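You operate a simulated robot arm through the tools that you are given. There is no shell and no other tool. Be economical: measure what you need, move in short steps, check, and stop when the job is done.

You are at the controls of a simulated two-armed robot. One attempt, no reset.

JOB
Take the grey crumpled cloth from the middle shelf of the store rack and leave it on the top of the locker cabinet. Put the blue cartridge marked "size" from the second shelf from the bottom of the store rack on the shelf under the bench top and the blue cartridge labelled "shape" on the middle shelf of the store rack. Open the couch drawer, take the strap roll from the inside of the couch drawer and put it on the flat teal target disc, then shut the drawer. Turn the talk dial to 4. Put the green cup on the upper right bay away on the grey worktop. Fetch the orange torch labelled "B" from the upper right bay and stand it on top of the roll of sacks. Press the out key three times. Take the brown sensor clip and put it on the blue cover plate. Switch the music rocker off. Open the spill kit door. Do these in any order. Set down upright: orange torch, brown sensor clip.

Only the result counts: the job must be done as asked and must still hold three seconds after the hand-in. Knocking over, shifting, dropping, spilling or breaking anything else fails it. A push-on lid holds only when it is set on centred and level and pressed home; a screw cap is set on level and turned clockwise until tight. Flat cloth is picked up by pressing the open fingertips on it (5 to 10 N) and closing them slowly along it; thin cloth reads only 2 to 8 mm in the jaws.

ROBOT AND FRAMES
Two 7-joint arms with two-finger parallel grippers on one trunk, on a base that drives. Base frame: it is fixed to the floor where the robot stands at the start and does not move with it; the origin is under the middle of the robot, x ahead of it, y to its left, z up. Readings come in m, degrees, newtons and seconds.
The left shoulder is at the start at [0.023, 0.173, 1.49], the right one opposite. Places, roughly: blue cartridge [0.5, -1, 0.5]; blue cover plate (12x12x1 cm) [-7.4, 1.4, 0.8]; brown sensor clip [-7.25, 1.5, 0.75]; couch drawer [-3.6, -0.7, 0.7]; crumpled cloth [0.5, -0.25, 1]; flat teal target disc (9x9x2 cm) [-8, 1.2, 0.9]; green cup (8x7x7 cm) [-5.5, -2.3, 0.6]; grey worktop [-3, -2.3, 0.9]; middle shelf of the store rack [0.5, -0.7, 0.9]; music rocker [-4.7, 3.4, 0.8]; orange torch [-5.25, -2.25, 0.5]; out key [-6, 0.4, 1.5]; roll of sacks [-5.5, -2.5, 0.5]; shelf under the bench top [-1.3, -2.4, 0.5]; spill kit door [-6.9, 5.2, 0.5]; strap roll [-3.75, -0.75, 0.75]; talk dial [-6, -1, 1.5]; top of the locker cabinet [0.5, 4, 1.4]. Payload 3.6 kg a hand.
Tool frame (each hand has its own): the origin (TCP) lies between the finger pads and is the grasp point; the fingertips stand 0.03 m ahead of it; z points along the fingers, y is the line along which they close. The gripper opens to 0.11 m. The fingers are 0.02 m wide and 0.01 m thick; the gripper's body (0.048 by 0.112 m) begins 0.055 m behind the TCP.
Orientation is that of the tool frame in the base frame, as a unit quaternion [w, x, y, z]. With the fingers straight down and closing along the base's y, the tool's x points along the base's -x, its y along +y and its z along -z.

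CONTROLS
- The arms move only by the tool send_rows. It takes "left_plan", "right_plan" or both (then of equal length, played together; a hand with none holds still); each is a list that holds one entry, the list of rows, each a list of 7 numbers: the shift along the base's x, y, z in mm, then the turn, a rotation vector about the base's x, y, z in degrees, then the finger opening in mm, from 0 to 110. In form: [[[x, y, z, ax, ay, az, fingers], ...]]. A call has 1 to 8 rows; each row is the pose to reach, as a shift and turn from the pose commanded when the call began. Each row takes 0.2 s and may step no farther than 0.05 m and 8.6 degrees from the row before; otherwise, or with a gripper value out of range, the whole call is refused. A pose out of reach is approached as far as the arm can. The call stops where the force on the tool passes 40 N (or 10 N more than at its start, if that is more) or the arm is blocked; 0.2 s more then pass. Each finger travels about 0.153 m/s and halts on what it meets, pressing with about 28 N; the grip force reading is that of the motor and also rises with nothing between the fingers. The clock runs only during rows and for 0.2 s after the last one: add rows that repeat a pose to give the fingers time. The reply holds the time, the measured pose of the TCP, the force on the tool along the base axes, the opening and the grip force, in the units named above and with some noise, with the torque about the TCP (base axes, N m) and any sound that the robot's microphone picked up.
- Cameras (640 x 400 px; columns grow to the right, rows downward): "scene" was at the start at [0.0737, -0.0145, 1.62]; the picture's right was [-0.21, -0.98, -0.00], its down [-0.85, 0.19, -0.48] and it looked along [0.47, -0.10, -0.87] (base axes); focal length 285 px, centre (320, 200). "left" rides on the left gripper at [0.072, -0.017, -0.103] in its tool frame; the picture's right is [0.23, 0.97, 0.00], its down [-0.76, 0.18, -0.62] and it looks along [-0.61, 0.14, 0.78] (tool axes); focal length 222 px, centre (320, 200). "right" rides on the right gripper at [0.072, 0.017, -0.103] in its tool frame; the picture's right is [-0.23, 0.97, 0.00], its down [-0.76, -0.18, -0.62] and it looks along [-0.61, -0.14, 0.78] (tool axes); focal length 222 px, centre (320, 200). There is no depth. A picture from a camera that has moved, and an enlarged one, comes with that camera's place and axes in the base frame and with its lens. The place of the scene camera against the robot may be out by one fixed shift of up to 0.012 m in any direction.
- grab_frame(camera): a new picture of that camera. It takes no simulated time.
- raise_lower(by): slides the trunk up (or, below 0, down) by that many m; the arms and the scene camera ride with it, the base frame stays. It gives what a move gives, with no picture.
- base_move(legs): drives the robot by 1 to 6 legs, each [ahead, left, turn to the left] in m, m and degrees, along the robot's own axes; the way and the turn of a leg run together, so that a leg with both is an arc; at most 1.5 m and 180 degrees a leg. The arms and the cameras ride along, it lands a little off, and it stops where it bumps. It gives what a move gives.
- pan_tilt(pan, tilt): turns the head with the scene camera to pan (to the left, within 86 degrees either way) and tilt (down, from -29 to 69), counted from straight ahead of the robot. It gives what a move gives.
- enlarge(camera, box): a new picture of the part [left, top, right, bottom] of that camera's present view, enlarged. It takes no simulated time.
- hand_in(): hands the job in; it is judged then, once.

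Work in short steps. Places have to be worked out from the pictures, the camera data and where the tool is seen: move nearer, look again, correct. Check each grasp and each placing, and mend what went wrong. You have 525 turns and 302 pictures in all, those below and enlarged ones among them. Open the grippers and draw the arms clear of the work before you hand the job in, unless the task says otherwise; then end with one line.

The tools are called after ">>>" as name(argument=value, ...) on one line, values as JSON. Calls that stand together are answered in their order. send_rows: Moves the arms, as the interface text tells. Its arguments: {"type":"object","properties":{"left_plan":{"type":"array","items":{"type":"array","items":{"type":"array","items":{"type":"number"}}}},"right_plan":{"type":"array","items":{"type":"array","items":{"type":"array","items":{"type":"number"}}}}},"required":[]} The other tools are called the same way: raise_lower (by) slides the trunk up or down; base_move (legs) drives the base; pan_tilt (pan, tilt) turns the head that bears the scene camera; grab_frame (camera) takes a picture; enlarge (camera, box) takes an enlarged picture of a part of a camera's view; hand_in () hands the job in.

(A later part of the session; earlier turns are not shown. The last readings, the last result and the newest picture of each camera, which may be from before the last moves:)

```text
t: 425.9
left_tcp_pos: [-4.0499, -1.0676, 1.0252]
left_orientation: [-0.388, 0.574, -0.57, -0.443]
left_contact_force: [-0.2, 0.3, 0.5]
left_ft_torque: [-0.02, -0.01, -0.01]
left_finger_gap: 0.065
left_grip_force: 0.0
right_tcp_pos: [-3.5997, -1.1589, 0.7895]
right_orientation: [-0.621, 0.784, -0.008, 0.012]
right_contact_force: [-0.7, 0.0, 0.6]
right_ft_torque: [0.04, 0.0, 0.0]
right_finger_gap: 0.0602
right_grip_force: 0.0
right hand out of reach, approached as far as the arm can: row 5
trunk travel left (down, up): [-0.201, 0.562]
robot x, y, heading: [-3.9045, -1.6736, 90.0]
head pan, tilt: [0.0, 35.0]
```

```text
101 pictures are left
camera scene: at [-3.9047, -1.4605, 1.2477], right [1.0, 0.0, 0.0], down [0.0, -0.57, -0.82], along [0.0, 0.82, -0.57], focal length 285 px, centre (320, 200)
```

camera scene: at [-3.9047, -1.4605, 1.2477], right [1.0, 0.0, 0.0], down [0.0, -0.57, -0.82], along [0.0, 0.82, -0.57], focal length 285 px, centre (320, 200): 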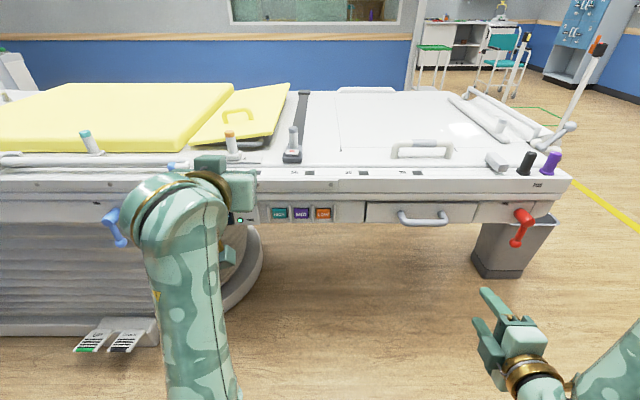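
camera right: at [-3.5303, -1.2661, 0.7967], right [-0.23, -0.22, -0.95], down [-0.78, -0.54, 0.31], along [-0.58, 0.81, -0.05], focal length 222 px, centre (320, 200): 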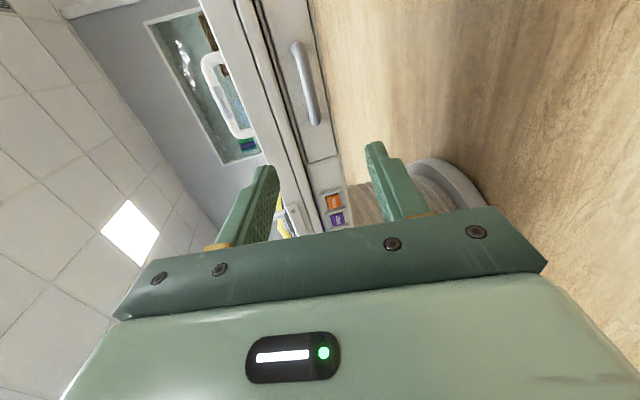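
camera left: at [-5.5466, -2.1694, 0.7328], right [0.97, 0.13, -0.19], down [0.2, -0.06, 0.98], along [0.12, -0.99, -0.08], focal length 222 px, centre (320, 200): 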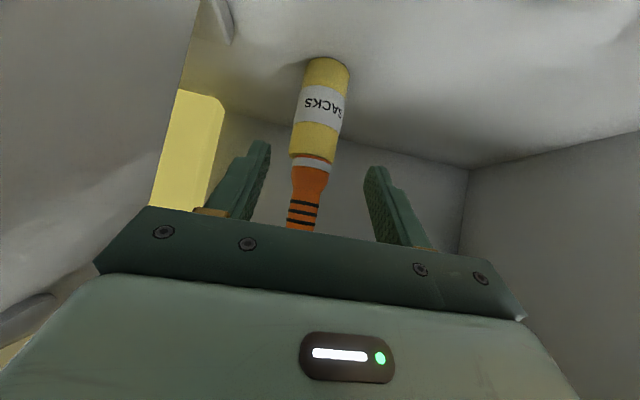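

Handle bar ≈ (-3.605,-0.823,0.735). Extend toward it with a 45 mm opening.

>>> send_rows(right_plan=[[[0, 45, -8, 0, 0, 0, 50], [0, 90, -16, 0, 0, 0, 45], [0, 135, -26, 0, 0, 0, 45], [0, 180, -36, 0, 0, 0, 45], [0, 225, -46, 0, 0, 0, 45]]])

>>> grab_frame(camera="right")

>>> enlarge(camera="scene", box=[340, 160, 560, 300])

```text
t: 427.1
left_tcp_pos: [-4.049, -1.0677, 1.0252]
left_orientation: [-0.388, 0.574, -0.57, -0.442]
left_contact_force: [0.0, 0.3, -0.2]
left_ft_torque: [-0.01, 0.01, -0.04]
left_finger_gap: 0.0651
left_grip_force: 0.1
right_tcp_pos: [-3.5773, -0.9778, 0.8129]
right_orientation: [-0.62, 0.784, -0.008, 0.01]
right_contact_force: [-0.4, -0.5, 0.5]
right_ft_torque: [0.02, 0.01, -0.01]
right_finger_gap: 0.0451
right_grip_force: 0.1
right hand out of reach, approached as far as the arm can: row 1, 2, 3, 4, 5
trunk travel left (down, up): [-0.201, 0.562]
robot x, y, heading: [-3.9029, -1.6753, 90.1]
head pan, tilt: [0.0, 35.0]
```

```text
100 pictures are left
camera right: at [-3.5081, -1.0849, 0.8197], right [-0.23, -0.22, -0.95], down [-0.78, -0.55, 0.31], along [-0.59, 0.81, -0.05], focal length 222 px, centre (320, 200)
```

right: 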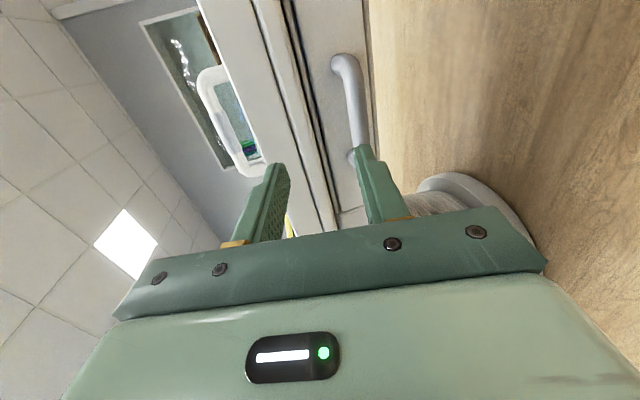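

```text
2.86 times, centred on (450, 230) of scene
camera zoom: at [-3.9049, -1.4602, 1.2476], right [1.0, 0.0, 0.0], down [0.0, -0.57, -0.82], along [0.0, 0.82, -0.57], focal length 815 px, centre (-51, 114)
```

zoom: 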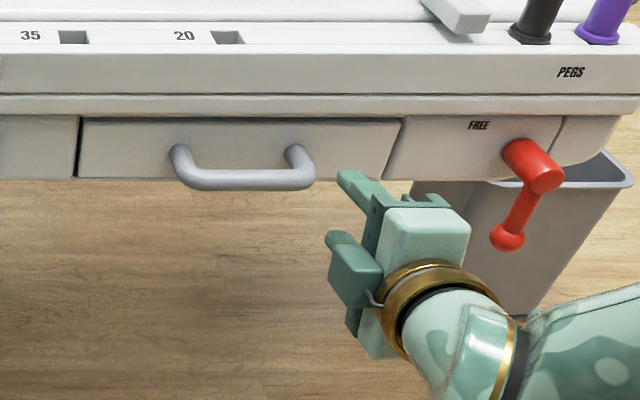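

Lower the trunk 75 mm and drive in 0.1 m (2 cm left).

>>> raise_lower(by=-0.075)

>>> base_move(legs=[[0.09, 0.02, 0]])

>>> grab_frame(camera="right")

>>> enlarge(camera="scene", box=[340, 160, 560, 300])

```text
t: 428.2
left_tcp_pos: [-4.0531, -1.0679, 0.9501]
left_orientation: [-0.383, 0.572, -0.57, -0.449]
left_contact_force: [-0.2, -0.6, -0.2]
left_ft_torque: [-0.01, 0.01, -0.01]
left_finger_gap: 0.0651
left_grip_force: 0.0
right_tcp_pos: [-3.5767, -0.9802, 0.7396]
right_orientation: [-0.622, 0.783, -0.008, 0.012]
right_contact_force: [-0.3, -1.0, -1.0]
right_ft_torque: [-0.01, 0.01, 0.0]
right_finger_gap: 0.0449
right_grip_force: 0.1
trunk travel left (down, up): [-0.126, 0.637]
robot x, y, heading: [-3.9019, -1.674, 90.3]
head pan, tilt: [0.0, 35.0]
```

```text
t: 429.3
left_tcp_pos: [-4.0737, -0.975, 0.949]
left_orientation: [-0.384, 0.572, -0.57, -0.448]
left_contact_force: [0.2, 0.2, 0.3]
left_ft_torque: [0.01, 0.01, 0.0]
left_finger_gap: 0.065
left_grip_force: 0.1
right_tcp_pos: [-3.5964, -0.8889, 0.7362]
right_orientation: [-0.62, 0.785, -0.009, 0.012]
right_contact_force: [-0.3, 0.6, 0.9]
right_ft_torque: [0.0, -0.03, 0.0]
right_finger_gap: 0.0449
right_grip_force: 0.0
trunk travel left (down, up): [-0.126, 0.637]
robot x, y, heading: [-3.9226, -1.5843, 90.2]
head pan, tilt: [0.0, 35.0]
```

```text
98 pictures are left
camera right: at [-3.5281, -0.9954, 0.7446], right [-0.23, -0.22, -0.95], down [-0.78, -0.54, 0.31], along [-0.58, 0.81, -0.05], focal length 222 px, centre (320, 200)
```

right: 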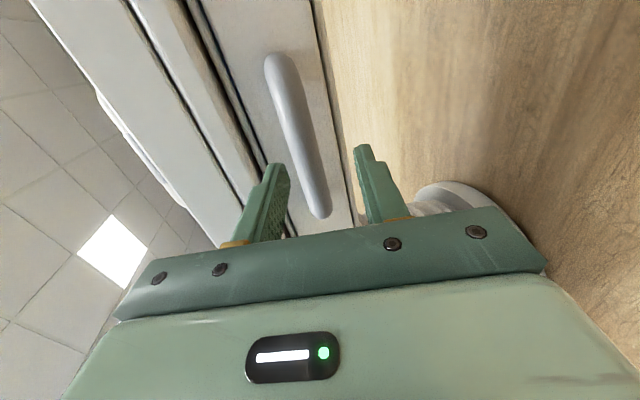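

```text
2.86 times, centred on (450, 230) of scene
camera zoom: at [-3.9253, -1.3251, 1.168], right [1.0, 0.0, 0.0], down [0.0, -0.57, -0.82], along [0.0, 0.82, -0.57], focal length 815 px, centre (-51, 114)
```

zoom: 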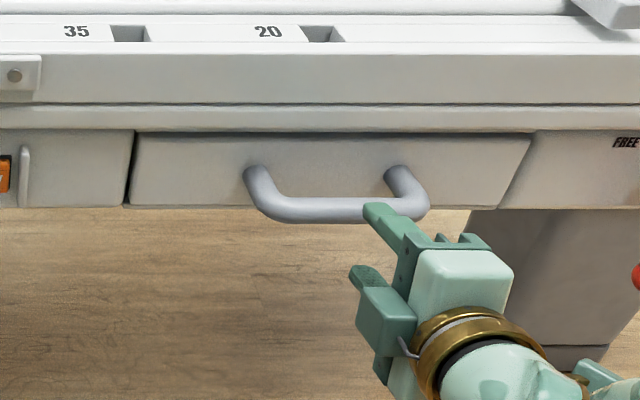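

Bar is between the fingers' paths; raise 12 mm, advance 52 mm, and close.

>>> send_rows(right_plan=[[[-5, 10, 6, 0, 0, 0, 45], [-8, 25, 12, 0, 0, 0, 45], [-8, 40, 12, 0, 0, 0, 45], [-8, 52, 12, 0, 0, 0, 45]]])

>>> grab_frame(camera="right")

```text
t: 430.3
left_tcp_pos: [-4.0744, -0.9757, 0.9504]
left_orientation: [-0.384, 0.571, -0.569, -0.45]
left_contact_force: [0.2, -0.9, 0.4]
left_ft_torque: [-0.02, 0.04, 0.0]
left_finger_gap: 0.0651
left_grip_force: 0.0
right_tcp_pos: [-3.6046, -0.836, 0.7497]
right_orientation: [-0.62, 0.785, -0.008, 0.011]
right_contact_force: [1.0, 0.0, -2.1]
right_ft_torque: [0.05, 0.02, -0.01]
right_finger_gap: 0.0454
right_grip_force: 0.5
trunk travel left (down, up): [-0.126, 0.637]
robot x, y, heading: [-3.9204, -1.5818, 90.3]
head pan, tilt: [0.0, 35.0]
```

```text
96 pictures are left
camera right: at [-3.5362, -0.9438, 0.7568], right [-0.23, -0.22, -0.95], down [-0.78, -0.54, 0.31], along [-0.58, 0.81, -0.05], focal length 222 px, centre (320, 200)
```

right: 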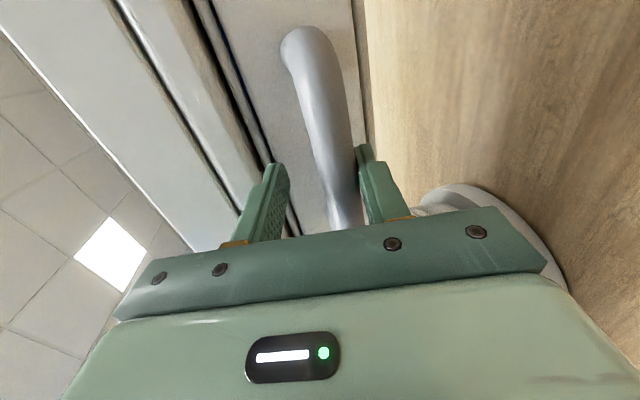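

Bar is between the fingers. Close and pull gently.

>>> send_rows(right_plan=[[[0, 0, -2, 0, 0, 0, 35], [0, 0, -4, 0, 0, 0, 22], [0, 0, -5, 0, 0, 0, 10], [0, 0, -5, 0, 0, 0, 5], [0, 0, -5, 0, 0, 0, 5]]])

>>> send_rows(right_plan=[[[0, -15, 0, 0, 0, 0, 5], [0, -35, 0, 0, 0, 0, 5], [0, -60, 0, 0, 0, 0, 5], [0, -85, 0, 0, 0, 0, 5]]])

>>> grab_frame(camera="scene")

```text
t: 431.5
left_tcp_pos: [-4.0734, -0.9733, 0.9482]
left_orientation: [-0.382, 0.572, -0.57, -0.449]
left_contact_force: [0.2, 0.0, -0.4]
left_ft_torque: [0.0, 0.0, 0.0]
left_finger_gap: 0.065
left_grip_force: 0.0
right_tcp_pos: [-3.6051, -0.8383, 0.7388]
right_orientation: [-0.616, 0.788, -0.008, 0.01]
right_contact_force: [-6.4, -20.7, -33.1]
right_ft_torque: [-0.1, -0.24, -0.42]
right_finger_gap: 0.0216
right_grip_force: 45.1
trunk travel left (down, up): [-0.126, 0.637]
robot x, y, heading: [-3.9203, -1.5831, 90.0]
head pan, tilt: [0.0, 35.0]
```

```text
t: 432.5
left_tcp_pos: [-4.0733, -0.9729, 0.9474]
left_orientation: [-0.382, 0.572, -0.57, -0.449]
left_contact_force: [0.1, -1.2, -1.0]
left_ft_torque: [0.01, -0.02, 0.0]
left_finger_gap: 0.0653
left_grip_force: 0.0
right_tcp_pos: [-3.6042, -0.921, 0.7378]
right_orientation: [-0.615, 0.789, -0.01, 0.01]
right_contact_force: [-9.4, -0.6, -40.4]
right_ft_torque: [-0.36, 0.01, -0.01]
right_finger_gap: 0.0216
right_grip_force: 45.2
trunk travel left (down, up): [-0.126, 0.637]
robot x, y, heading: [-3.9208, -1.5789, 90.1]
head pan, tilt: [0.0, 35.0]
```

```text
95 pictures are left
camera scene: at [-3.9243, -1.322, 1.1672], right [1.0, 0.0, 0.0], down [0.0, -0.58, -0.82], along [0.0, 0.82, -0.58], focal length 285 px, centre (320, 200)
```

scene: 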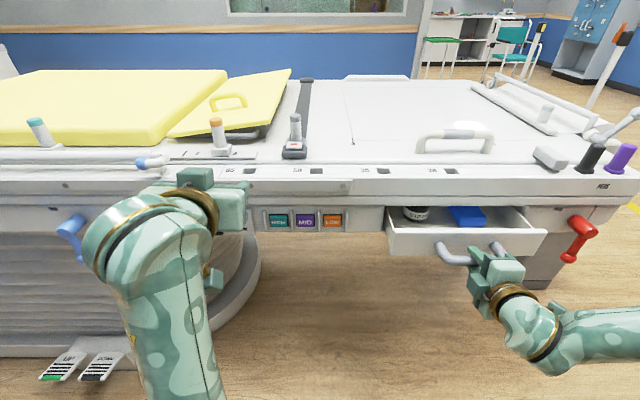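

Drawer is opening. Relieve the vertical load (-6 mm) and pull further using the base.

>>> send_rows(right_plan=[[[0, -5, -4, 0, 0, 0, 5], [0, -20, -7, 0, 0, 0, 5], [0, -40, -7, 0, 0, 0, 5], [0, -60, -7, 0, 0, 0, 5]]])

>>> base_move(legs=[[-0.1, 0, 0]])

>>> grab_frame(camera="scene")

```text
t: 433.5
left_tcp_pos: [-4.0749, -0.9743, 0.9483]
left_orientation: [-0.383, 0.571, -0.57, -0.45]
left_contact_force: [0.2, -0.1, -0.4]
left_ft_torque: [0.01, -0.01, 0.05]
left_finger_gap: 0.065
left_grip_force: 0.1
right_tcp_pos: [-3.6046, -0.9803, 0.7382]
right_orientation: [-0.621, 0.784, -0.008, 0.011]
right_contact_force: [-3.5, -1.3, -16.6]
right_ft_torque: [-0.31, 0.4, 1.06]
right_finger_gap: 0.0216
right_grip_force: 45.5
trunk travel left (down, up): [-0.126, 0.637]
robot x, y, heading: [-3.9187, -1.5838, 90.2]
head pan, tilt: [0.0, 35.0]
```

```text
t: 434.7
left_tcp_pos: [-4.0746, -1.0753, 0.9489]
left_orientation: [-0.383, 0.571, -0.57, -0.45]
left_contact_force: [-0.1, 0.4, -0.1]
left_ft_torque: [-0.03, -0.01, 0.0]
left_finger_gap: 0.065
left_grip_force: 0.0
right_tcp_pos: [-3.6057, -1.0823, 0.7388]
right_orientation: [-0.621, 0.784, -0.009, 0.012]
right_contact_force: [-4.2, 0.0, -11.4]
right_ft_torque: [-0.21, -0.01, -0.3]
right_finger_gap: 0.0217
right_grip_force: 45.3
trunk travel left (down, up): [-0.126, 0.637]
robot x, y, heading: [-3.9227, -1.6809, 90.2]
head pan, tilt: [0.0, 35.0]
```

```text
94 pictures are left
camera scene: at [-3.9251, -1.4262, 1.1682], right [1.0, 0.0, 0.0], down [0.0, -0.57, -0.82], along [0.0, 0.82, -0.57], focal length 285 px, centre (320, 200)
```

scene: 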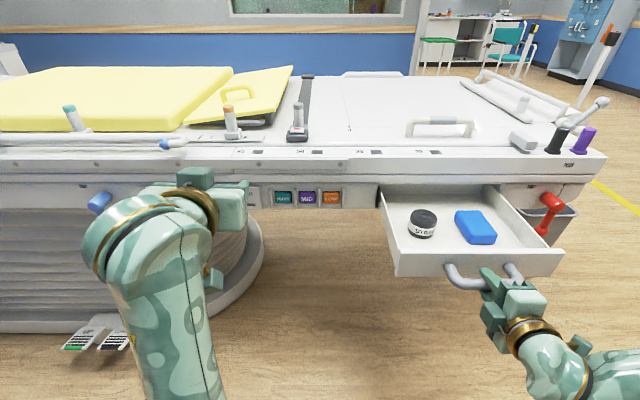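

Drawer open; the strap roll is the dark disc at ≈(-3.677,-0.90). Release the handle with the right hand and retract it; pitch the left hand down ~47° more.

>>> send_rows(right_plan=[[[0, 0, 0, 0, 0, 0, 30], [0, 0, 0, 0, 0, 0, 50], [0, -30, -3, 0, 0, 0, 50], [0, -70, -6, 0, 0, 0, 50], [20, -110, -10, 0, 0, 0, 50], [40, -140, -10, 0, 0, 0, 50]]], left_plan=[[[0, 0, 10, -8, 0, 0, 90], [0, 0, 20, -16, 0, 0, 90], [0, 0, 30, -24, 0, 0, 90], [0, 0, 40, -32, 0, 0, 90], [0, 0, 45, -40, 0, 0, 90], [0, 0, 45, -46, 0, 0, 90]]])

>>> base_move(legs=[[0, -0.33, 0]])

>>> grab_frame(camera="left")

>>> grab_frame(camera="scene")

```text
t: 436.1
left_tcp_pos: [-4.0861, -1.0015, 0.9594]
left_orientation: [0.129, -0.676, 0.7, 0.192]
left_contact_force: [0.4, -0.5, 0.7]
left_ft_torque: [0.04, 0.02, -0.01]
left_finger_gap: 0.09
left_grip_force: 0.1
left hand out of reach, approached as far as the arm can: row 4, 5, 6
right_tcp_pos: [-3.5668, -1.2234, 0.7295]
right_orientation: [-0.62, 0.784, -0.008, 0.011]
right_contact_force: [0.1, -0.3, 0.8]
right_ft_torque: [-0.01, -0.04, 0.01]
right_finger_gap: 0.0502
right_grip_force: 0.0
trunk travel left (down, up): [-0.126, 0.637]
robot x, y, heading: [-3.9214, -1.6834, 90.2]
head pan, tilt: [0.0, 35.0]
```

```text
t: 438.2
left_tcp_pos: [-3.7541, -1.0018, 0.9604]
left_orientation: [0.129, -0.676, 0.7, 0.193]
left_contact_force: [-0.2, 0.1, -0.4]
left_ft_torque: [0.02, -0.01, -0.01]
left_finger_gap: 0.0902
left_grip_force: 0.0
right_tcp_pos: [-3.2327, -1.2208, 0.7265]
right_orientation: [-0.621, 0.784, -0.008, 0.011]
right_contact_force: [0.0, 0.2, 0.1]
right_ft_torque: [0.0, -0.03, 0.01]
right_finger_gap: 0.0505
right_grip_force: 0.0
trunk travel left (down, up): [-0.126, 0.637]
robot x, y, heading: [-3.5874, -1.6838, 90.2]
head pan, tilt: [0.0, 35.0]
```

```text
93 pictures are left
camera left: at [-3.7325, -1.1115, 1.0184], right [-0.98, -0.19, -0.01], down [-0.09, 0.41, 0.91], along [-0.17, 0.89, -0.42], focal length 222 px, centre (320, 200)
```

left: 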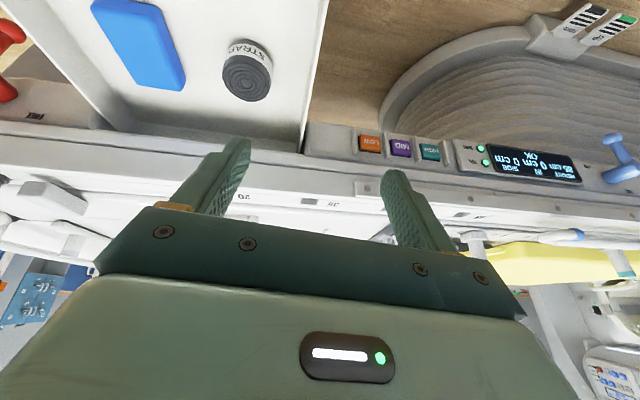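

```text
92 pictures are left
camera scene: at [-3.5922, -1.4262, 1.1683], right [1.0, 0.0, 0.0], down [0.0, -0.57, -0.82], along [0.0, 0.82, -0.57], focal length 285 px, centre (320, 200)
```

scene: 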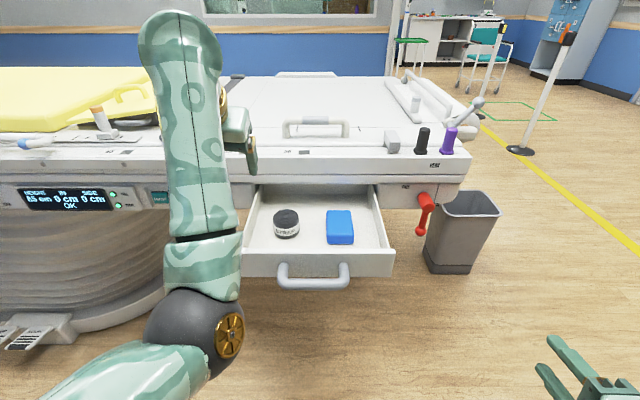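

Strap roll top at ≈(-3.674,-0.909,0.761). Move above it and descend.

>>> send_rows(left_plan=[[[20, 20, -25, 0, 0, 0, 92], [40, 40, -50, 0, 0, 0, 92], [60, 60, -75, 0, 0, 0, 92], [78, 80, -100, 0, 0, 0, 92], [78, 88, -140, 0, 0, 0, 92], [78, 92, -165, 0, 0, 0, 92]]])

>>> grab_frame(camera="left")

>>> grab_frame(camera="scene")

```text
t: 439.6
left_tcp_pos: [-3.6763, -0.9077, 0.7931]
left_orientation: [0.129, -0.676, 0.699, 0.193]
left_contact_force: [-0.6, -0.3, -0.1]
left_ft_torque: [-0.02, -0.01, -0.02]
left_finger_gap: 0.092
left_grip_force: 0.0
right_tcp_pos: [-3.2339, -1.2215, 0.7276]
right_orientation: [-0.621, 0.784, -0.009, 0.011]
right_contact_force: [-0.6, -0.4, 0.3]
right_ft_torque: [0.01, -0.03, 0.0]
right_finger_gap: 0.0502
right_grip_force: 0.0
trunk travel left (down, up): [-0.126, 0.637]
robot x, y, heading: [-3.5859, -1.6818, 90.3]
head pan, tilt: [0.0, 35.0]
```

```text
91 pictures are left
camera left: at [-3.6547, -1.0185, 0.8527], right [-0.98, -0.19, -0.01], down [-0.09, 0.41, 0.91], along [-0.17, 0.89, -0.42], focal length 222 px, centre (320, 200)
```

left: 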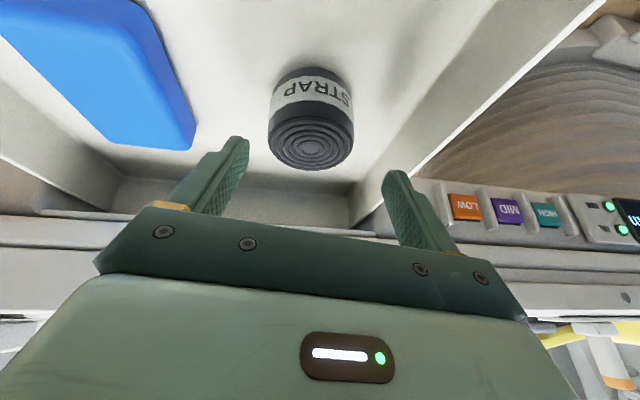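

```text
90 pictures are left
camera scene: at [-3.5928, -1.4261, 1.1683], right [1.0, 0.0, 0.0], down [0.0, -0.57, -0.82], along [0.0, 0.82, -0.57], focal length 285 px, centre (320, 200)
```

scene: 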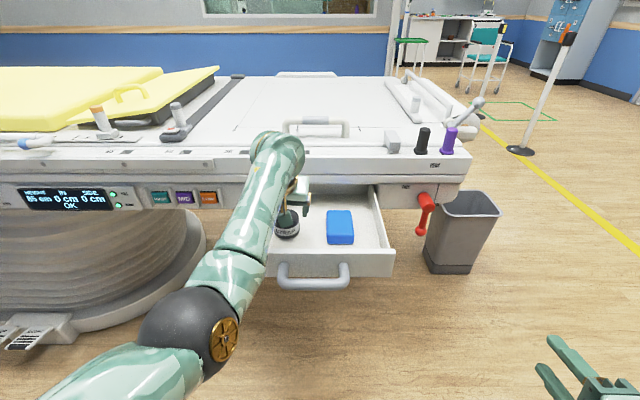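

Centred. Descend 42 mm and close.

>>> send_rows(left_plan=[[[3, 0, -15, 0, 0, 0, 92], [4, 0, -28, 0, 0, 0, 92], [4, 0, -38, 0, 0, 0, 92], [4, 0, -43, 0, 0, 0, 92], [4, 0, -43, 0, 0, 0, 75], [4, 0, -43, 0, 0, 0, 60], [4, 0, -43, 0, 0, 0, 45], [4, 0, -43, 0, 0, 0, 45]]])

>>> grab_frame(camera="left")

```text
t: 441.4
left_tcp_pos: [-3.6717, -0.9086, 0.7509]
left_orientation: [0.129, -0.676, 0.7, 0.192]
left_contact_force: [1.2, 0.2, -0.3]
left_ft_torque: [0.0, -0.02, -0.01]
left_finger_gap: 0.0634
left_grip_force: 28.2
right_tcp_pos: [-3.2338, -1.2218, 0.7264]
right_orientation: [-0.621, 0.784, -0.007, 0.01]
right_contact_force: [-1.3, 0.2, -0.6]
right_ft_torque: [0.02, -0.03, -0.02]
right_finger_gap: 0.0501
right_grip_force: 0.0
trunk travel left (down, up): [-0.126, 0.637]
robot x, y, heading: [-3.5869, -1.6847, 90.3]
head pan, tilt: [0.0, 35.0]
```

```text
89 pictures are left
camera left: at [-3.6506, -1.0196, 0.8094], right [-0.98, -0.19, -0.01], down [-0.09, 0.41, 0.91], along [-0.17, 0.89, -0.42], focal length 222 px, centre (320, 200)
```

left: 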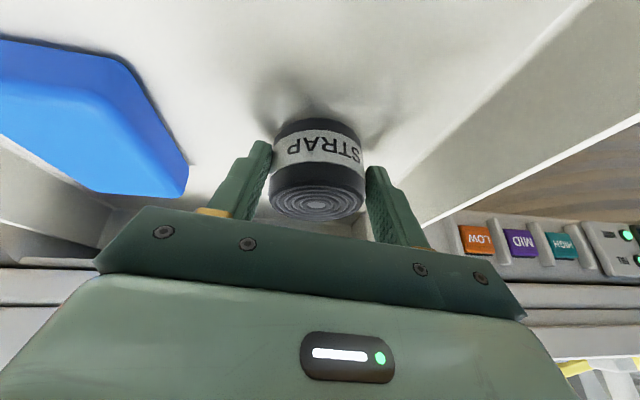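

Gripped (63 mm). Lift it out and pull back/up.

>>> send_rows(left_plan=[[[0, 0, 20, 0, 0, 0, 45], [0, 0, 50, 0, 0, 0, 45], [0, -10, 85, 0, 0, 0, 45], [0, -25, 120, 0, 0, 0, 45], [0, -45, 155, 0, 0, 0, 45], [-10, -65, 190, 0, 0, 0, 45], [-25, -80, 215, 0, 0, 0, 45]]])

>>> base_move(legs=[[-0.25, 0.22, 0]])

>>> send_rows(right_plan=[[[0, 0, 0, 0, 0, 0, 25], [0, 0, 0, 0, 0, 0, 0], [0, 0, 0, 0, 0, 0, 0]]])

>>> grab_frame(camera="scene")

```text
t: 443.1
left_tcp_pos: [-3.6973, -0.989, 0.9658]
left_orientation: [0.13, -0.675, 0.7, 0.193]
left_contact_force: [-1.4, 0.0, -0.3]
left_ft_torque: [0.0, -0.01, -0.04]
left_finger_gap: 0.0635
left_grip_force: 28.6
right_tcp_pos: [-3.2349, -1.222, 0.7282]
right_orientation: [-0.621, 0.784, -0.008, 0.011]
right_contact_force: [-0.1, -0.5, 0.1]
right_ft_torque: [-0.01, 0.01, -0.01]
right_finger_gap: 0.05
right_grip_force: 0.0
trunk travel left (down, up): [-0.126, 0.637]
robot x, y, heading: [-3.5907, -1.6854, 89.9]
head pan, tilt: [0.0, 35.0]
```

```text
t: 444.8
left_tcp_pos: [-3.7939, -1.0811, 0.9706]
left_orientation: [0.138, -0.653, 0.72, 0.19]
left_contact_force: [0.5, 0.1, -0.3]
left_ft_torque: [0.01, -0.04, 0.01]
left_finger_gap: 0.0629
left_grip_force: 28.2
right_tcp_pos: [-3.3496, -1.3438, 0.7322]
right_orientation: [-0.623, 0.781, -0.033, 0.031]
right_contact_force: [-0.9, -0.8, 0.9]
right_ft_torque: [-0.02, 0.02, -0.02]
right_finger_gap: 0.0503
right_grip_force: 0.1
trunk travel left (down, up): [-0.126, 0.637]
robot x, y, heading: [-3.7335, -1.7764, 86.2]
head pan, tilt: [0.0, 35.0]
stopped in leg 1: the robot was blocked; the commanded pose is now the measured one
```

```text
t: 445.6
left_tcp_pos: [-3.7947, -1.0796, 0.968]
left_orientation: [0.137, -0.652, 0.722, 0.188]
left_contact_force: [-1.4, 0.0, -1.0]
left_ft_torque: [-0.01, -0.04, 0.0]
left_finger_gap: 0.0626
left_grip_force: 27.4
right_tcp_pos: [-3.3493, -1.3435, 0.73]
right_orientation: [-0.623, 0.781, -0.033, 0.033]
right_contact_force: [0.2, -0.1, 0.1]
right_ft_torque: [0.01, 0.0, -0.04]
right_finger_gap: 0.0
right_grip_force: 28.0
trunk travel left (down, up): [-0.126, 0.637]
robot x, y, heading: [-3.7331, -1.7767, 86.2]
head pan, tilt: [0.0, 35.0]
```

```text
88 pictures are left
camera scene: at [-3.7203, -1.5198, 1.1683], right [1.0, -0.07, 0.0], down [-0.04, -0.57, -0.82], along [0.05, 0.82, -0.57], focal length 285 px, centre (320, 200)
```

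scene: 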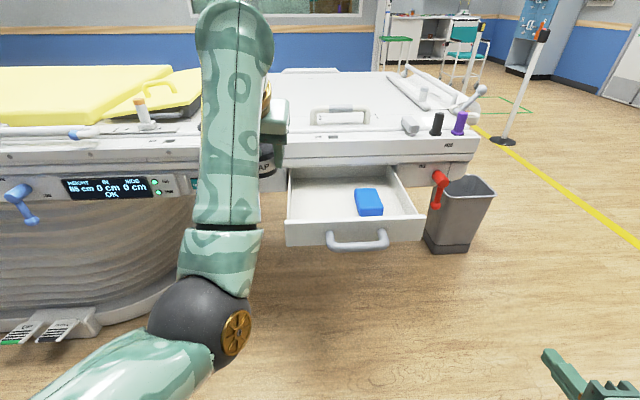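

The base touched the counter behind; move forward slightly, re-square, and shift left so the right hand fronts the drawer.

>>> base_move(legs=[[0.06, 0.22, 3.8]])

>>> enlarge(camera="scene", box=[280, 140, 600, 340])

```text
t: 447.3
left_tcp_pos: [-4.0578, -1.018, 0.9681]
left_orientation: [0.131, -0.677, 0.698, 0.193]
left_contact_force: [-0.3, -0.3, -1.6]
left_ft_torque: [-0.06, 0.0, -0.03]
left_finger_gap: 0.0631
left_grip_force: 27.5
right_tcp_pos: [-3.5957, -1.2491, 0.7302]
right_orientation: [-0.623, 0.782, -0.007, 0.011]
right_contact_force: [-0.7, -0.4, 0.1]
right_ft_torque: [-0.01, 0.02, 0.01]
right_finger_gap: 0.0001
right_grip_force: 28.0
trunk travel left (down, up): [-0.126, 0.637]
robot x, y, heading: [-3.9508, -1.7097, 90.0]
head pan, tilt: [0.0, 35.0]
```

```text
2.00 times, centred on (440, 240) of scene
camera zoom: at [-3.9541, -1.4511, 1.1683], right [1.0, 0.0, 0.0], down [0.0, -0.57, -0.82], along [0.0, 0.82, -0.57], focal length 571 px, centre (80, 120)
```

zoom: 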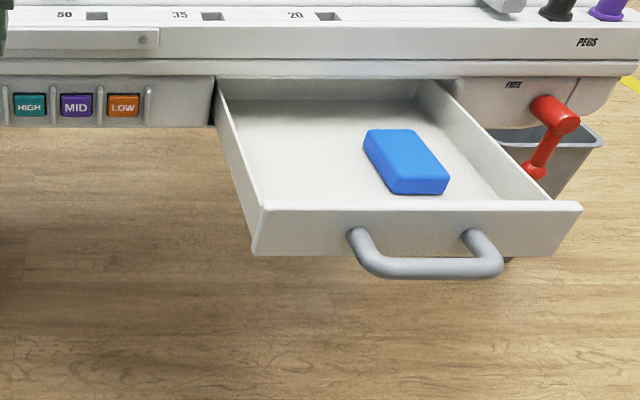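

Push the drawer shut with the right hand: extend forward.

>>> send_rows(right_plan=[[[-5, 40, 2, 0, 0, 0, 0], [-10, 80, 4, 0, 0, 0, 0], [-10, 120, 4, 0, 0, 0, 0], [-10, 150, 4, 0, 0, 0, 0], [-10, 180, 4, 0, 0, 0, 0], [-10, 210, 4, 0, 0, 0, 0], [-10, 240, 4, 0, 0, 0, 0]]])

>>> grab_frame(camera="scene")

```text
t: 448.9
left_tcp_pos: [-4.0569, -1.0172, 0.9666]
left_orientation: [0.13, -0.676, 0.699, 0.193]
left_contact_force: [0.7, -0.1, 0.1]
left_ft_torque: [-0.02, -0.02, -0.02]
left_finger_gap: 0.0631
left_grip_force: 27.9
right_tcp_pos: [-3.6044, -1.0077, 0.734]
right_orientation: [-0.623, 0.782, -0.007, 0.011]
right_contact_force: [-0.4, -0.7, -0.2]
right_ft_torque: [0.04, 0.0, -0.01]
right_finger_gap: 0.0003
right_grip_force: 28.5
trunk travel left (down, up): [-0.126, 0.637]
robot x, y, heading: [-3.9456, -1.7081, 89.9]
head pan, tilt: [0.0, 35.0]
```

```text
86 pictures are left
camera scene: at [-3.9535, -1.4508, 1.1682], right [1.0, 0.0, 0.0], down [0.0, -0.57, -0.82], along [0.0, 0.82, -0.57], focal length 285 px, centre (320, 200)
```

scene: 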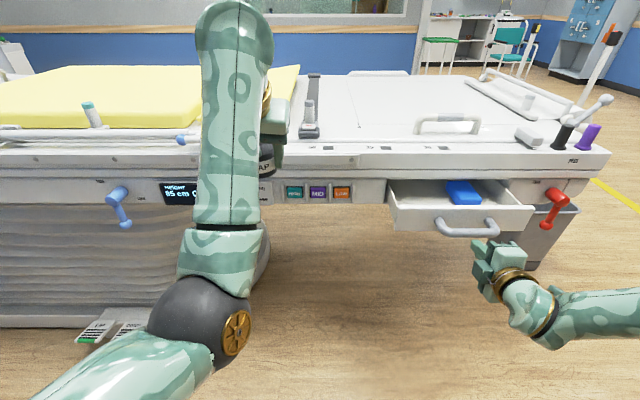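

Continue: extend the right further and raise the left for clearance, then push with the base.

>>> send_rows(right_plan=[[[0, 30, 0, 0, 0, 0, 0], [0, 60, 0, 0, 0, 0, 0], [0, 85, 0, 0, 0, 0, 0], [0, 105, 0, 0, 0, 0, 0]]], left_plan=[[[0, -10, 25, 0, 0, 0, 45], [0, -20, 50, 0, 0, 0, 45], [0, -30, 75, 0, 0, 0, 45], [0, -30, 90, 0, 0, 0, 45]]])

>>> base_move(legs=[[0.06, 0, 0]])

>>> grab_frame(camera="scene")

```text
t: 449.9
left_tcp_pos: [-4.0566, -1.0036, 1.0582]
left_orientation: [0.131, -0.677, 0.698, 0.193]
left_contact_force: [0.4, -0.2, -0.4]
left_ft_torque: [0.01, 0.01, 0.03]
left_finger_gap: 0.0627
left_grip_force: 28.2
left hand out of reach, approached as far as the arm can: row 1, 2, 3, 4
right_tcp_pos: [-3.6017, -0.9154, 0.747]
right_orientation: [-0.623, 0.782, -0.006, 0.011]
right_contact_force: [-0.4, 0.3, -0.1]
right_ft_torque: [0.0, 0.02, 0.0]
right_finger_gap: 0.0001
right_grip_force: 28.3
right hand out of reach, approached as far as the arm can: row 3, 4
trunk travel left (down, up): [-0.126, 0.637]
robot x, y, heading: [-3.9509, -1.7075, 90.2]
head pan, tilt: [0.0, 35.0]
```

```text
t: 450.9
left_tcp_pos: [-4.055, -0.9576, 1.0565]
left_orientation: [0.131, -0.675, 0.7, 0.192]
left_contact_force: [0.1, -0.4, -0.2]
left_ft_torque: [-0.03, -0.02, 0.0]
left_finger_gap: 0.0627
left_grip_force: 28.1
right_tcp_pos: [-3.6003, -0.8732, 0.7449]
right_orientation: [-0.622, 0.783, -0.007, 0.009]
right_contact_force: [-1.3, -8.4, 3.6]
right_ft_torque: [0.04, 0.01, 0.11]
right_finger_gap: 0.0001
right_grip_force: 27.9
trunk travel left (down, up): [-0.126, 0.637]
robot x, y, heading: [-3.9465, -1.6591, 90.1]
head pan, tilt: [0.0, 35.0]
stopped in leg 1: the force on the tool passed its limit at 128 N (the readings are from after the stop); the commanded pose is now the measured one
```

```text
85 pictures are left
camera scene: at [-3.9527, -1.4049, 1.1686], right [1.0, 0.0, 0.0], down [0.0, -0.57, -0.82], along [0.0, 0.82, -0.57], focal length 285 px, centre (320, 200)
```

scene: 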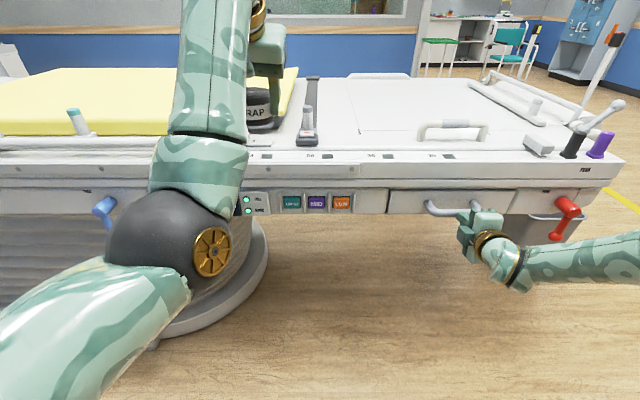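

Drawer hit its stop. Retract the right hand and verify it is flush.

>>> send_rows(right_plan=[[[0, -35, -5, 0, 0, 0, 0], [0, -75, -10, 0, 0, 0, 0], [10, -115, -10, 0, 0, 0, 0], [20, -155, -10, 0, 0, 0, 0], [30, -195, -5, 0, 0, 0, 0]]])

>>> enlarge(camera="scene", box=[360, 160, 560, 260])

```text
t: 452.1
left_tcp_pos: [-4.057, -0.9565, 1.0561]
left_orientation: [0.13, -0.676, 0.699, 0.192]
left_contact_force: [0.3, 0.2, -0.2]
left_ft_torque: [0.0, 0.0, -0.05]
left_finger_gap: 0.0631
left_grip_force: 27.8
right_tcp_pos: [-3.5705, -1.0673, 0.7401]
right_orientation: [-0.622, 0.783, -0.007, 0.01]
right_contact_force: [-0.4, -0.6, -0.1]
right_ft_torque: [0.05, 0.04, 0.01]
right_finger_gap: 0.0
right_grip_force: 27.8
trunk travel left (down, up): [-0.126, 0.637]
robot x, y, heading: [-3.9462, -1.6631, 90.2]
head pan, tilt: [0.0, 35.0]
```

```text
3.20 times, centred on (460, 210) of scene
camera zoom: at [-3.9523, -1.4043, 1.1685], right [1.0, 0.0, 0.0], down [0.0, -0.57, -0.82], along [0.0, 0.82, -0.57], focal length 913 px, centre (-128, 168)
```

zoom: 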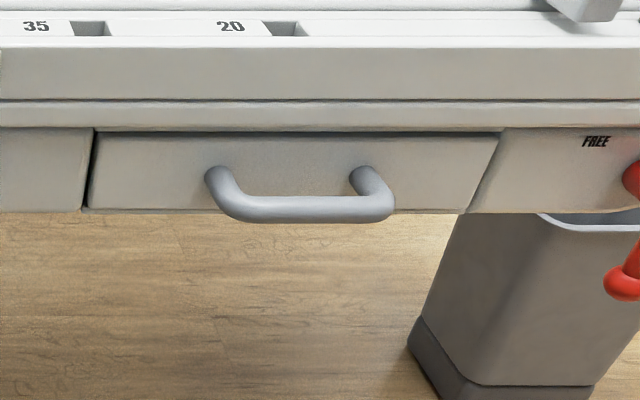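

Drawer shut. Now carry the strap roll around the couch's east end to the machine's other side. Raise the trunk and drive.

>>> raise_lower(by=0.4)

>>> base_move(legs=[[0, -1.45, 0], [1.45, 0, 0]])

>>> pan_tilt(pan=40, tilt=22)

>>> grab_frame(camera="scene")

```text
t: 455.9
left_tcp_pos: [-4.0555, -1.0289, 1.5584]
left_orientation: [0.184, -0.663, 0.682, 0.248]
left_contact_force: [0.4, 0.0, -0.7]
left_ft_torque: [-0.02, -0.02, -0.02]
left_finger_gap: 0.0629
left_grip_force: 27.9
right_tcp_pos: [-3.5705, -1.0788, 1.1993]
right_orientation: [-0.662, 0.749, -0.007, 0.01]
right_contact_force: [-0.2, -0.4, 0.4]
right_ft_torque: [0.02, 0.02, 0.02]
right_finger_gap: 0.0001
right_grip_force: 28.0
trunk travel left (down, up): [-0.526, 0.237]
robot x, y, heading: [-3.9532, -1.6597, 90.0]
head pan, tilt: [0.0, 35.0]
```

```text
t: 469.9
left_tcp_pos: [-2.6236, 0.416, 1.5585]
left_orientation: [0.183, -0.665, 0.68, 0.248]
left_contact_force: [0.5, -0.9, -0.8]
left_ft_torque: [-0.03, 0.01, -0.03]
left_finger_gap: 0.0624
left_grip_force: 28.3
right_tcp_pos: [-2.1372, 0.3684, 1.2]
right_orientation: [-0.662, 0.75, -0.005, 0.007]
right_contact_force: [-0.4, -0.2, 0.4]
right_ft_torque: [0.0, 0.0, 0.02]
right_finger_gap: 0.0
right_grip_force: 27.4
trunk travel left (down, up): [-0.526, 0.237]
robot x, y, heading: [-2.5147, -0.2126, 90.6]
head pan, tilt: [0.0, 35.0]
```

```text
t: 470.9
left_tcp_pos: [-2.6229, 0.4175, 1.558]
left_orientation: [0.183, -0.665, 0.68, 0.248]
left_contact_force: [0.4, 1.0, -0.7]
left_ft_torque: [-0.03, 0.0, 0.05]
left_finger_gap: 0.0625
left_grip_force: 28.4
right_tcp_pos: [-2.1382, 0.369, 1.1988]
right_orientation: [-0.662, 0.749, -0.005, 0.008]
right_contact_force: [0.1, -0.9, -0.2]
right_ft_torque: [-0.02, 0.0, -0.03]
right_finger_gap: 0.0002
right_grip_force: 27.8
trunk travel left (down, up): [-0.526, 0.237]
robot x, y, heading: [-2.5153, -0.2139, 90.0]
head pan, tilt: [40.0, 22.0]
```

```text
83 pictures are left
camera scene: at [-2.5774, -0.1243, 1.5987], right [0.76, 0.65, 0.0], down [0.24, -0.29, -0.93], along [-0.6, 0.71, -0.38], focal length 285 px, centre (320, 200)
```

scene: 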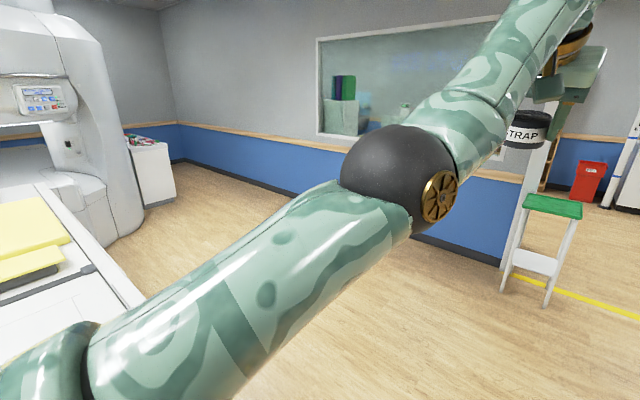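

Path is clear north of the couch. Go to y≈0.85, turn to face -x and head west.

>>> base_move(legs=[[1.1, 0, 0], [0, 0, 90], [1.3, 0, 0]])

>>> pan_tilt(pan=5, tilt=10)

>>> grab_frame(camera="scene")

```text
t: 486.5
left_tcp_pos: [-4.4581, 0.8098, 1.559]
left_orientation: [0.042, 0.951, -0.021, -0.305]
left_contact_force: [-0.7, 0.3, -0.6]
left_ft_torque: [-0.03, -0.02, -0.03]
left_finger_gap: 0.0621
left_grip_force: 28.3
right_tcp_pos: [-4.4008, 1.2934, 1.2]
right_orientation: [-0.479, 0.539, 0.521, -0.457]
right_contact_force: [0.1, -0.4, 0.4]
right_ft_torque: [-0.01, -0.02, -0.01]
right_finger_gap: 0.0
right_grip_force: 28.3
trunk travel left (down, up): [-0.526, 0.237]
robot x, y, heading: [-3.825, 0.9049, 179.4]
head pan, tilt: [40.0, 22.0]
```

```text
t: 487.6
left_tcp_pos: [-4.4589, 0.81, 1.5579]
left_orientation: [0.043, 0.951, -0.021, -0.306]
left_contact_force: [0.4, 1.1, -0.8]
left_ft_torque: [0.01, -0.05, -0.01]
left_finger_gap: 0.062
left_grip_force: 28.2
right_tcp_pos: [-4.3994, 1.294, 1.1994]
right_orientation: [-0.48, 0.539, 0.52, -0.458]
right_contact_force: [0.3, 0.6, -1.2]
right_ft_torque: [-0.01, -0.02, 0.01]
right_finger_gap: 0.0002
right_grip_force: 28.5
trunk travel left (down, up): [-0.526, 0.237]
robot x, y, heading: [-3.8229, 0.9047, 179.1]
head pan, tilt: [5.0, 10.0]
```

```text
82 pictures are left
camera scene: at [-3.9412, 0.899, 1.6182], right [-0.07, 1.0, 0.0], down [0.17, 0.01, -0.98], along [-0.98, -0.07, -0.17], focal length 285 px, centre (320, 200)
```

scene: 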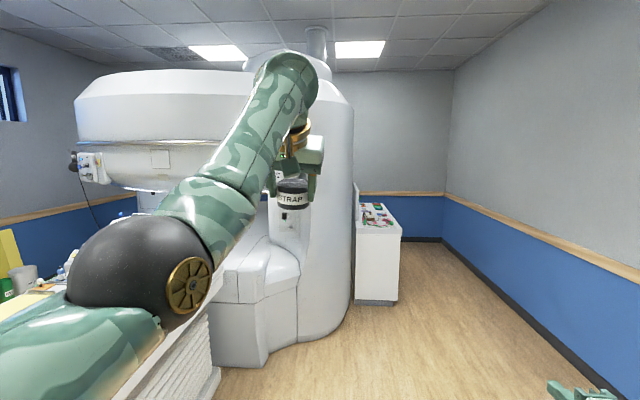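

The left arm blocks the view of the panel; lower the left hand.

>>> send_rows(left_plan=[[[0, -20, -45, 0, 0, 0, 45], [0, -40, -90, 0, 0, 0, 45], [0, -60, -135, 0, 0, 0, 45], [0, -80, -180, 0, 0, 0, 45], [0, -100, -225, 0, 0, 0, 45], [0, -120, -265, 0, 0, 0, 45]]])

>>> base_move(legs=[[0.6, 0.1, 0]])

>>> grab_frame(camera="scene")

```text
t: 488.9
left_tcp_pos: [-4.4586, 0.6879, 1.2916]
left_orientation: [0.042, 0.951, -0.022, -0.306]
left_contact_force: [0.2, -0.3, 0.1]
left_ft_torque: [-0.02, -0.06, -0.03]
left_finger_gap: 0.062
left_grip_force: 27.9
right_tcp_pos: [-4.3986, 1.2939, 1.1995]
right_orientation: [-0.479, 0.539, 0.52, -0.457]
right_contact_force: [-1.0, 0.0, -1.0]
right_ft_torque: [0.06, 0.02, -0.02]
right_finger_gap: 0.0002
right_grip_force: 28.4
trunk travel left (down, up): [-0.526, 0.237]
robot x, y, heading: [-3.827, 0.9084, 179.3]
head pan, tilt: [5.0, 10.0]
```

```text
t: 492.3
left_tcp_pos: [-5.0493, 0.5944, 1.2911]
left_orientation: [0.044, 0.951, -0.019, -0.305]
left_contact_force: [0.0, -0.7, -0.3]
left_ft_torque: [-0.02, -0.02, 0.0]
left_finger_gap: 0.0613
left_grip_force: 28.2
right_tcp_pos: [-4.9939, 1.1998, 1.2004]
right_orientation: [-0.478, 0.538, 0.522, -0.458]
right_contact_force: [-0.6, 0.0, -0.4]
right_ft_torque: [0.03, -0.03, 0.03]
right_finger_gap: 0.0001
right_grip_force: 28.0
trunk travel left (down, up): [-0.526, 0.237]
robot x, y, heading: [-4.42, 0.8167, 179.2]
head pan, tilt: [5.0, 10.0]
```

```text
81 pictures are left
camera scene: at [-4.5327, 0.8069, 1.6182], right [-0.07, 1.0, 0.0], down [0.17, 0.01, -0.98], along [-0.98, -0.07, -0.17], focal length 285 px, centre (320, 200)
```

scene: 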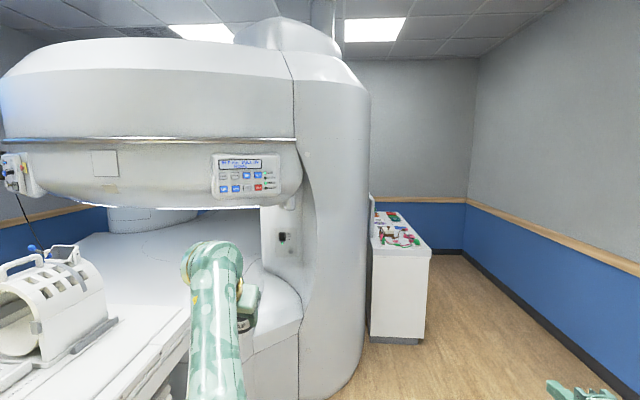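

>>> enlarge(camera="scene", box=[200, 145, 300, 205])

```text
6.40 times, centred on (250, 175) of scene
camera zoom: at [-4.5327, 0.8069, 1.6182], right [-0.07, 1.0, 0.0], down [0.17, 0.01, -0.98], along [-0.98, -0.07, -0.17], focal length 1826 px, centre (768, 360)
```

zoom: 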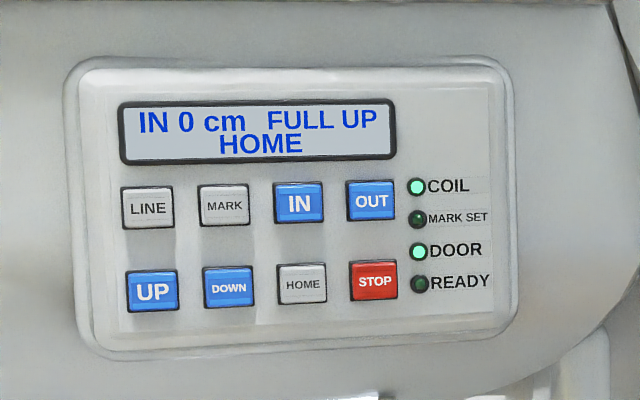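

OUT key located at ≈(-6.0,0.376,1.49). Raise the trunk, turn left 30°, and approach with the right (closed) hand.

>>> raise_lower(by=0.23)

>>> base_move(legs=[[0, 0, 30], [0.55, -0.15, 0]])

>>> pan_tilt(pan=0, tilt=20)

>>> grab_frame(camera="scene")

```text
t: 494.8
left_tcp_pos: [-5.0488, 0.5954, 1.5216]
left_orientation: [0.043, 0.951, -0.019, -0.306]
left_contact_force: [0.0, 0.2, -1.1]
left_ft_torque: [0.0, -0.02, -0.04]
left_finger_gap: 0.0611
left_grip_force: 27.7
right_tcp_pos: [-4.99, 1.2002, 1.4392]
right_orientation: [-0.481, 0.536, 0.518, -0.462]
right_contact_force: [0.9, -0.7, -0.1]
right_ft_torque: [-0.02, 0.0, 0.01]
right_finger_gap: 0.0
right_grip_force: 28.1
trunk travel left (down, up): [-0.756, 0.007]
robot x, y, heading: [-4.4142, 0.8123, 179.4]
head pan, tilt: [5.0, 10.0]
```

```text
t: 499.5
left_tcp_pos: [-5.4067, 0.1766, 1.5234]
left_orientation: [0.12, 0.924, 0.225, -0.285]
left_contact_force: [0.7, 0.5, -1.4]
left_ft_torque: [0.01, -0.01, -0.02]
left_finger_gap: 0.0613
left_grip_force: 28.1
right_tcp_pos: [-5.6559, 0.7306, 1.4394]
right_orientation: [-0.346, 0.384, 0.639, -0.569]
right_contact_force: [0.0, 0.2, 0.1]
right_ft_torque: [0.01, -0.02, -0.03]
right_finger_gap: 0.0002
right_grip_force: 27.9
trunk travel left (down, up): [-0.756, 0.007]
robot x, y, heading: [-4.9631, 0.6772, -151.2]
head pan, tilt: [5.0, 10.0]
```

```text
t: 500.2
left_tcp_pos: [-5.4068, 0.1764, 1.5222]
left_orientation: [0.119, 0.924, 0.225, -0.284]
left_contact_force: [-0.2, 0.4, -0.9]
left_ft_torque: [0.04, -0.01, 0.0]
left_finger_gap: 0.061
left_grip_force: 28.1
right_tcp_pos: [-5.6569, 0.7301, 1.4382]
right_orientation: [-0.346, 0.385, 0.638, -0.57]
right_contact_force: [-0.6, 0.1, 0.4]
right_ft_torque: [-0.01, -0.02, 0.0]
right_finger_gap: 0.0
right_grip_force: 28.0
trunk travel left (down, up): [-0.756, 0.007]
robot x, y, heading: [-4.9675, 0.6767, -151.2]
head pan, tilt: [0.0, 20.0]
```

```text
79 pictures are left
camera scene: at [-5.0604, 0.6295, 1.8321], right [-0.48, 0.88, 0.0], down [0.3, 0.17, -0.94], along [-0.82, -0.45, -0.34], focal length 285 px, centre (320, 200)
```

scene: 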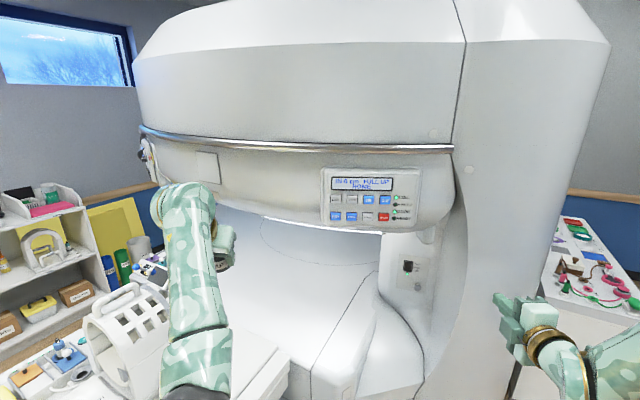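

OUT key at (-6.001,0.374,1.491). Base ahead 0.25, then position the right fingertip 6 cm in front of it.

>>> base_move(legs=[[0.25, 0, 0]])

>>> send_rows(right_plan=[[[0, -40, 15, 0, 0, 0, 0], [-5, -80, 30, 0, 0, 0, 0], [-15, -120, 45, 0, 0, 0, 0], [-25, -160, 55, 0, 0, 0, 0], [-45, -193, 62, 0, 0, 0, 0]]])

>>> grab_frame(camera="scene")

>>> grab_frame(camera="right")

```text
t: 502.0
left_tcp_pos: [-5.6223, 0.0534, 1.5227]
left_orientation: [0.121, 0.924, 0.227, -0.284]
left_contact_force: [0.4, -0.3, -0.3]
left_ft_torque: [0.01, 0.0, 0.0]
left_finger_gap: 0.0613
left_grip_force: 28.3
right_tcp_pos: [-5.8727, 0.6078, 1.4392]
right_orientation: [-0.345, 0.384, 0.639, -0.571]
right_contact_force: [0.7, -0.5, 0.8]
right_ft_torque: [0.01, -0.01, -0.02]
right_finger_gap: 0.0
right_grip_force: 28.8
trunk travel left (down, up): [-0.756, 0.007]
robot x, y, heading: [-5.1839, 0.5594, -150.9]
head pan, tilt: [0.0, 20.0]
```

```text
t: 503.2
left_tcp_pos: [-5.6218, 0.0534, 1.5216]
left_orientation: [0.12, 0.924, 0.226, -0.284]
left_contact_force: [-0.2, 0.0, -0.9]
left_ft_torque: [0.03, -0.02, -0.01]
left_finger_gap: 0.0609
left_grip_force: 28.3
right_tcp_pos: [-5.8871, 0.4706, 1.5407]
right_orientation: [-0.345, 0.383, 0.64, -0.57]
right_contact_force: [0.2, 0.4, 0.1]
right_ft_torque: [0.03, 0.03, 0.05]
right_finger_gap: 0.0001
right_grip_force: 28.0
right hand out of reach, approached as far as the arm can: row 2, 3, 4, 5
trunk travel left (down, up): [-0.756, 0.007]
robot x, y, heading: [-5.1816, 0.5603, -151.0]
head pan, tilt: [0.0, 20.0]
```

```text
78 pictures are left
camera scene: at [-5.2773, 0.508, 1.8321], right [-0.49, 0.87, 0.0], down [0.3, 0.17, -0.94], along [-0.82, -0.46, -0.34], focal length 285 px, centre (320, 200)
```

scene: 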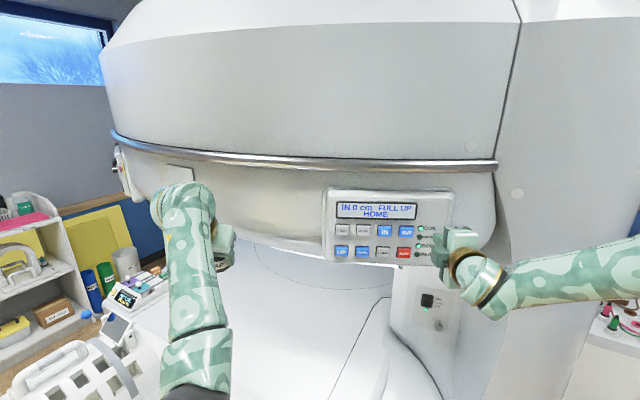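

```text
77 pictures are left
camera right: at [-5.8307, 0.5828, 1.5353], right [0.2, -0.14, -0.97], down [0.89, -0.39, 0.24], along [-0.42, -0.91, 0.05], focal length 222 px, centre (320, 200)
```

right: 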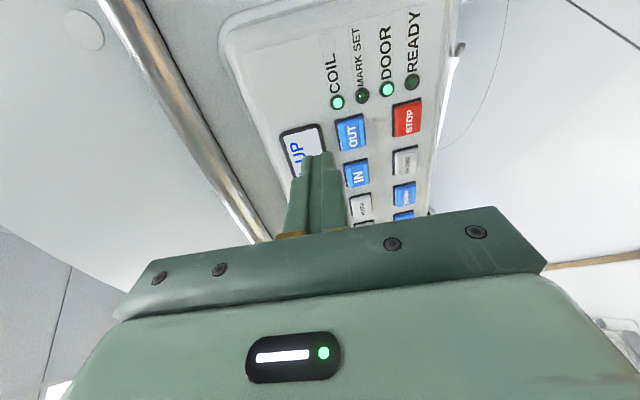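

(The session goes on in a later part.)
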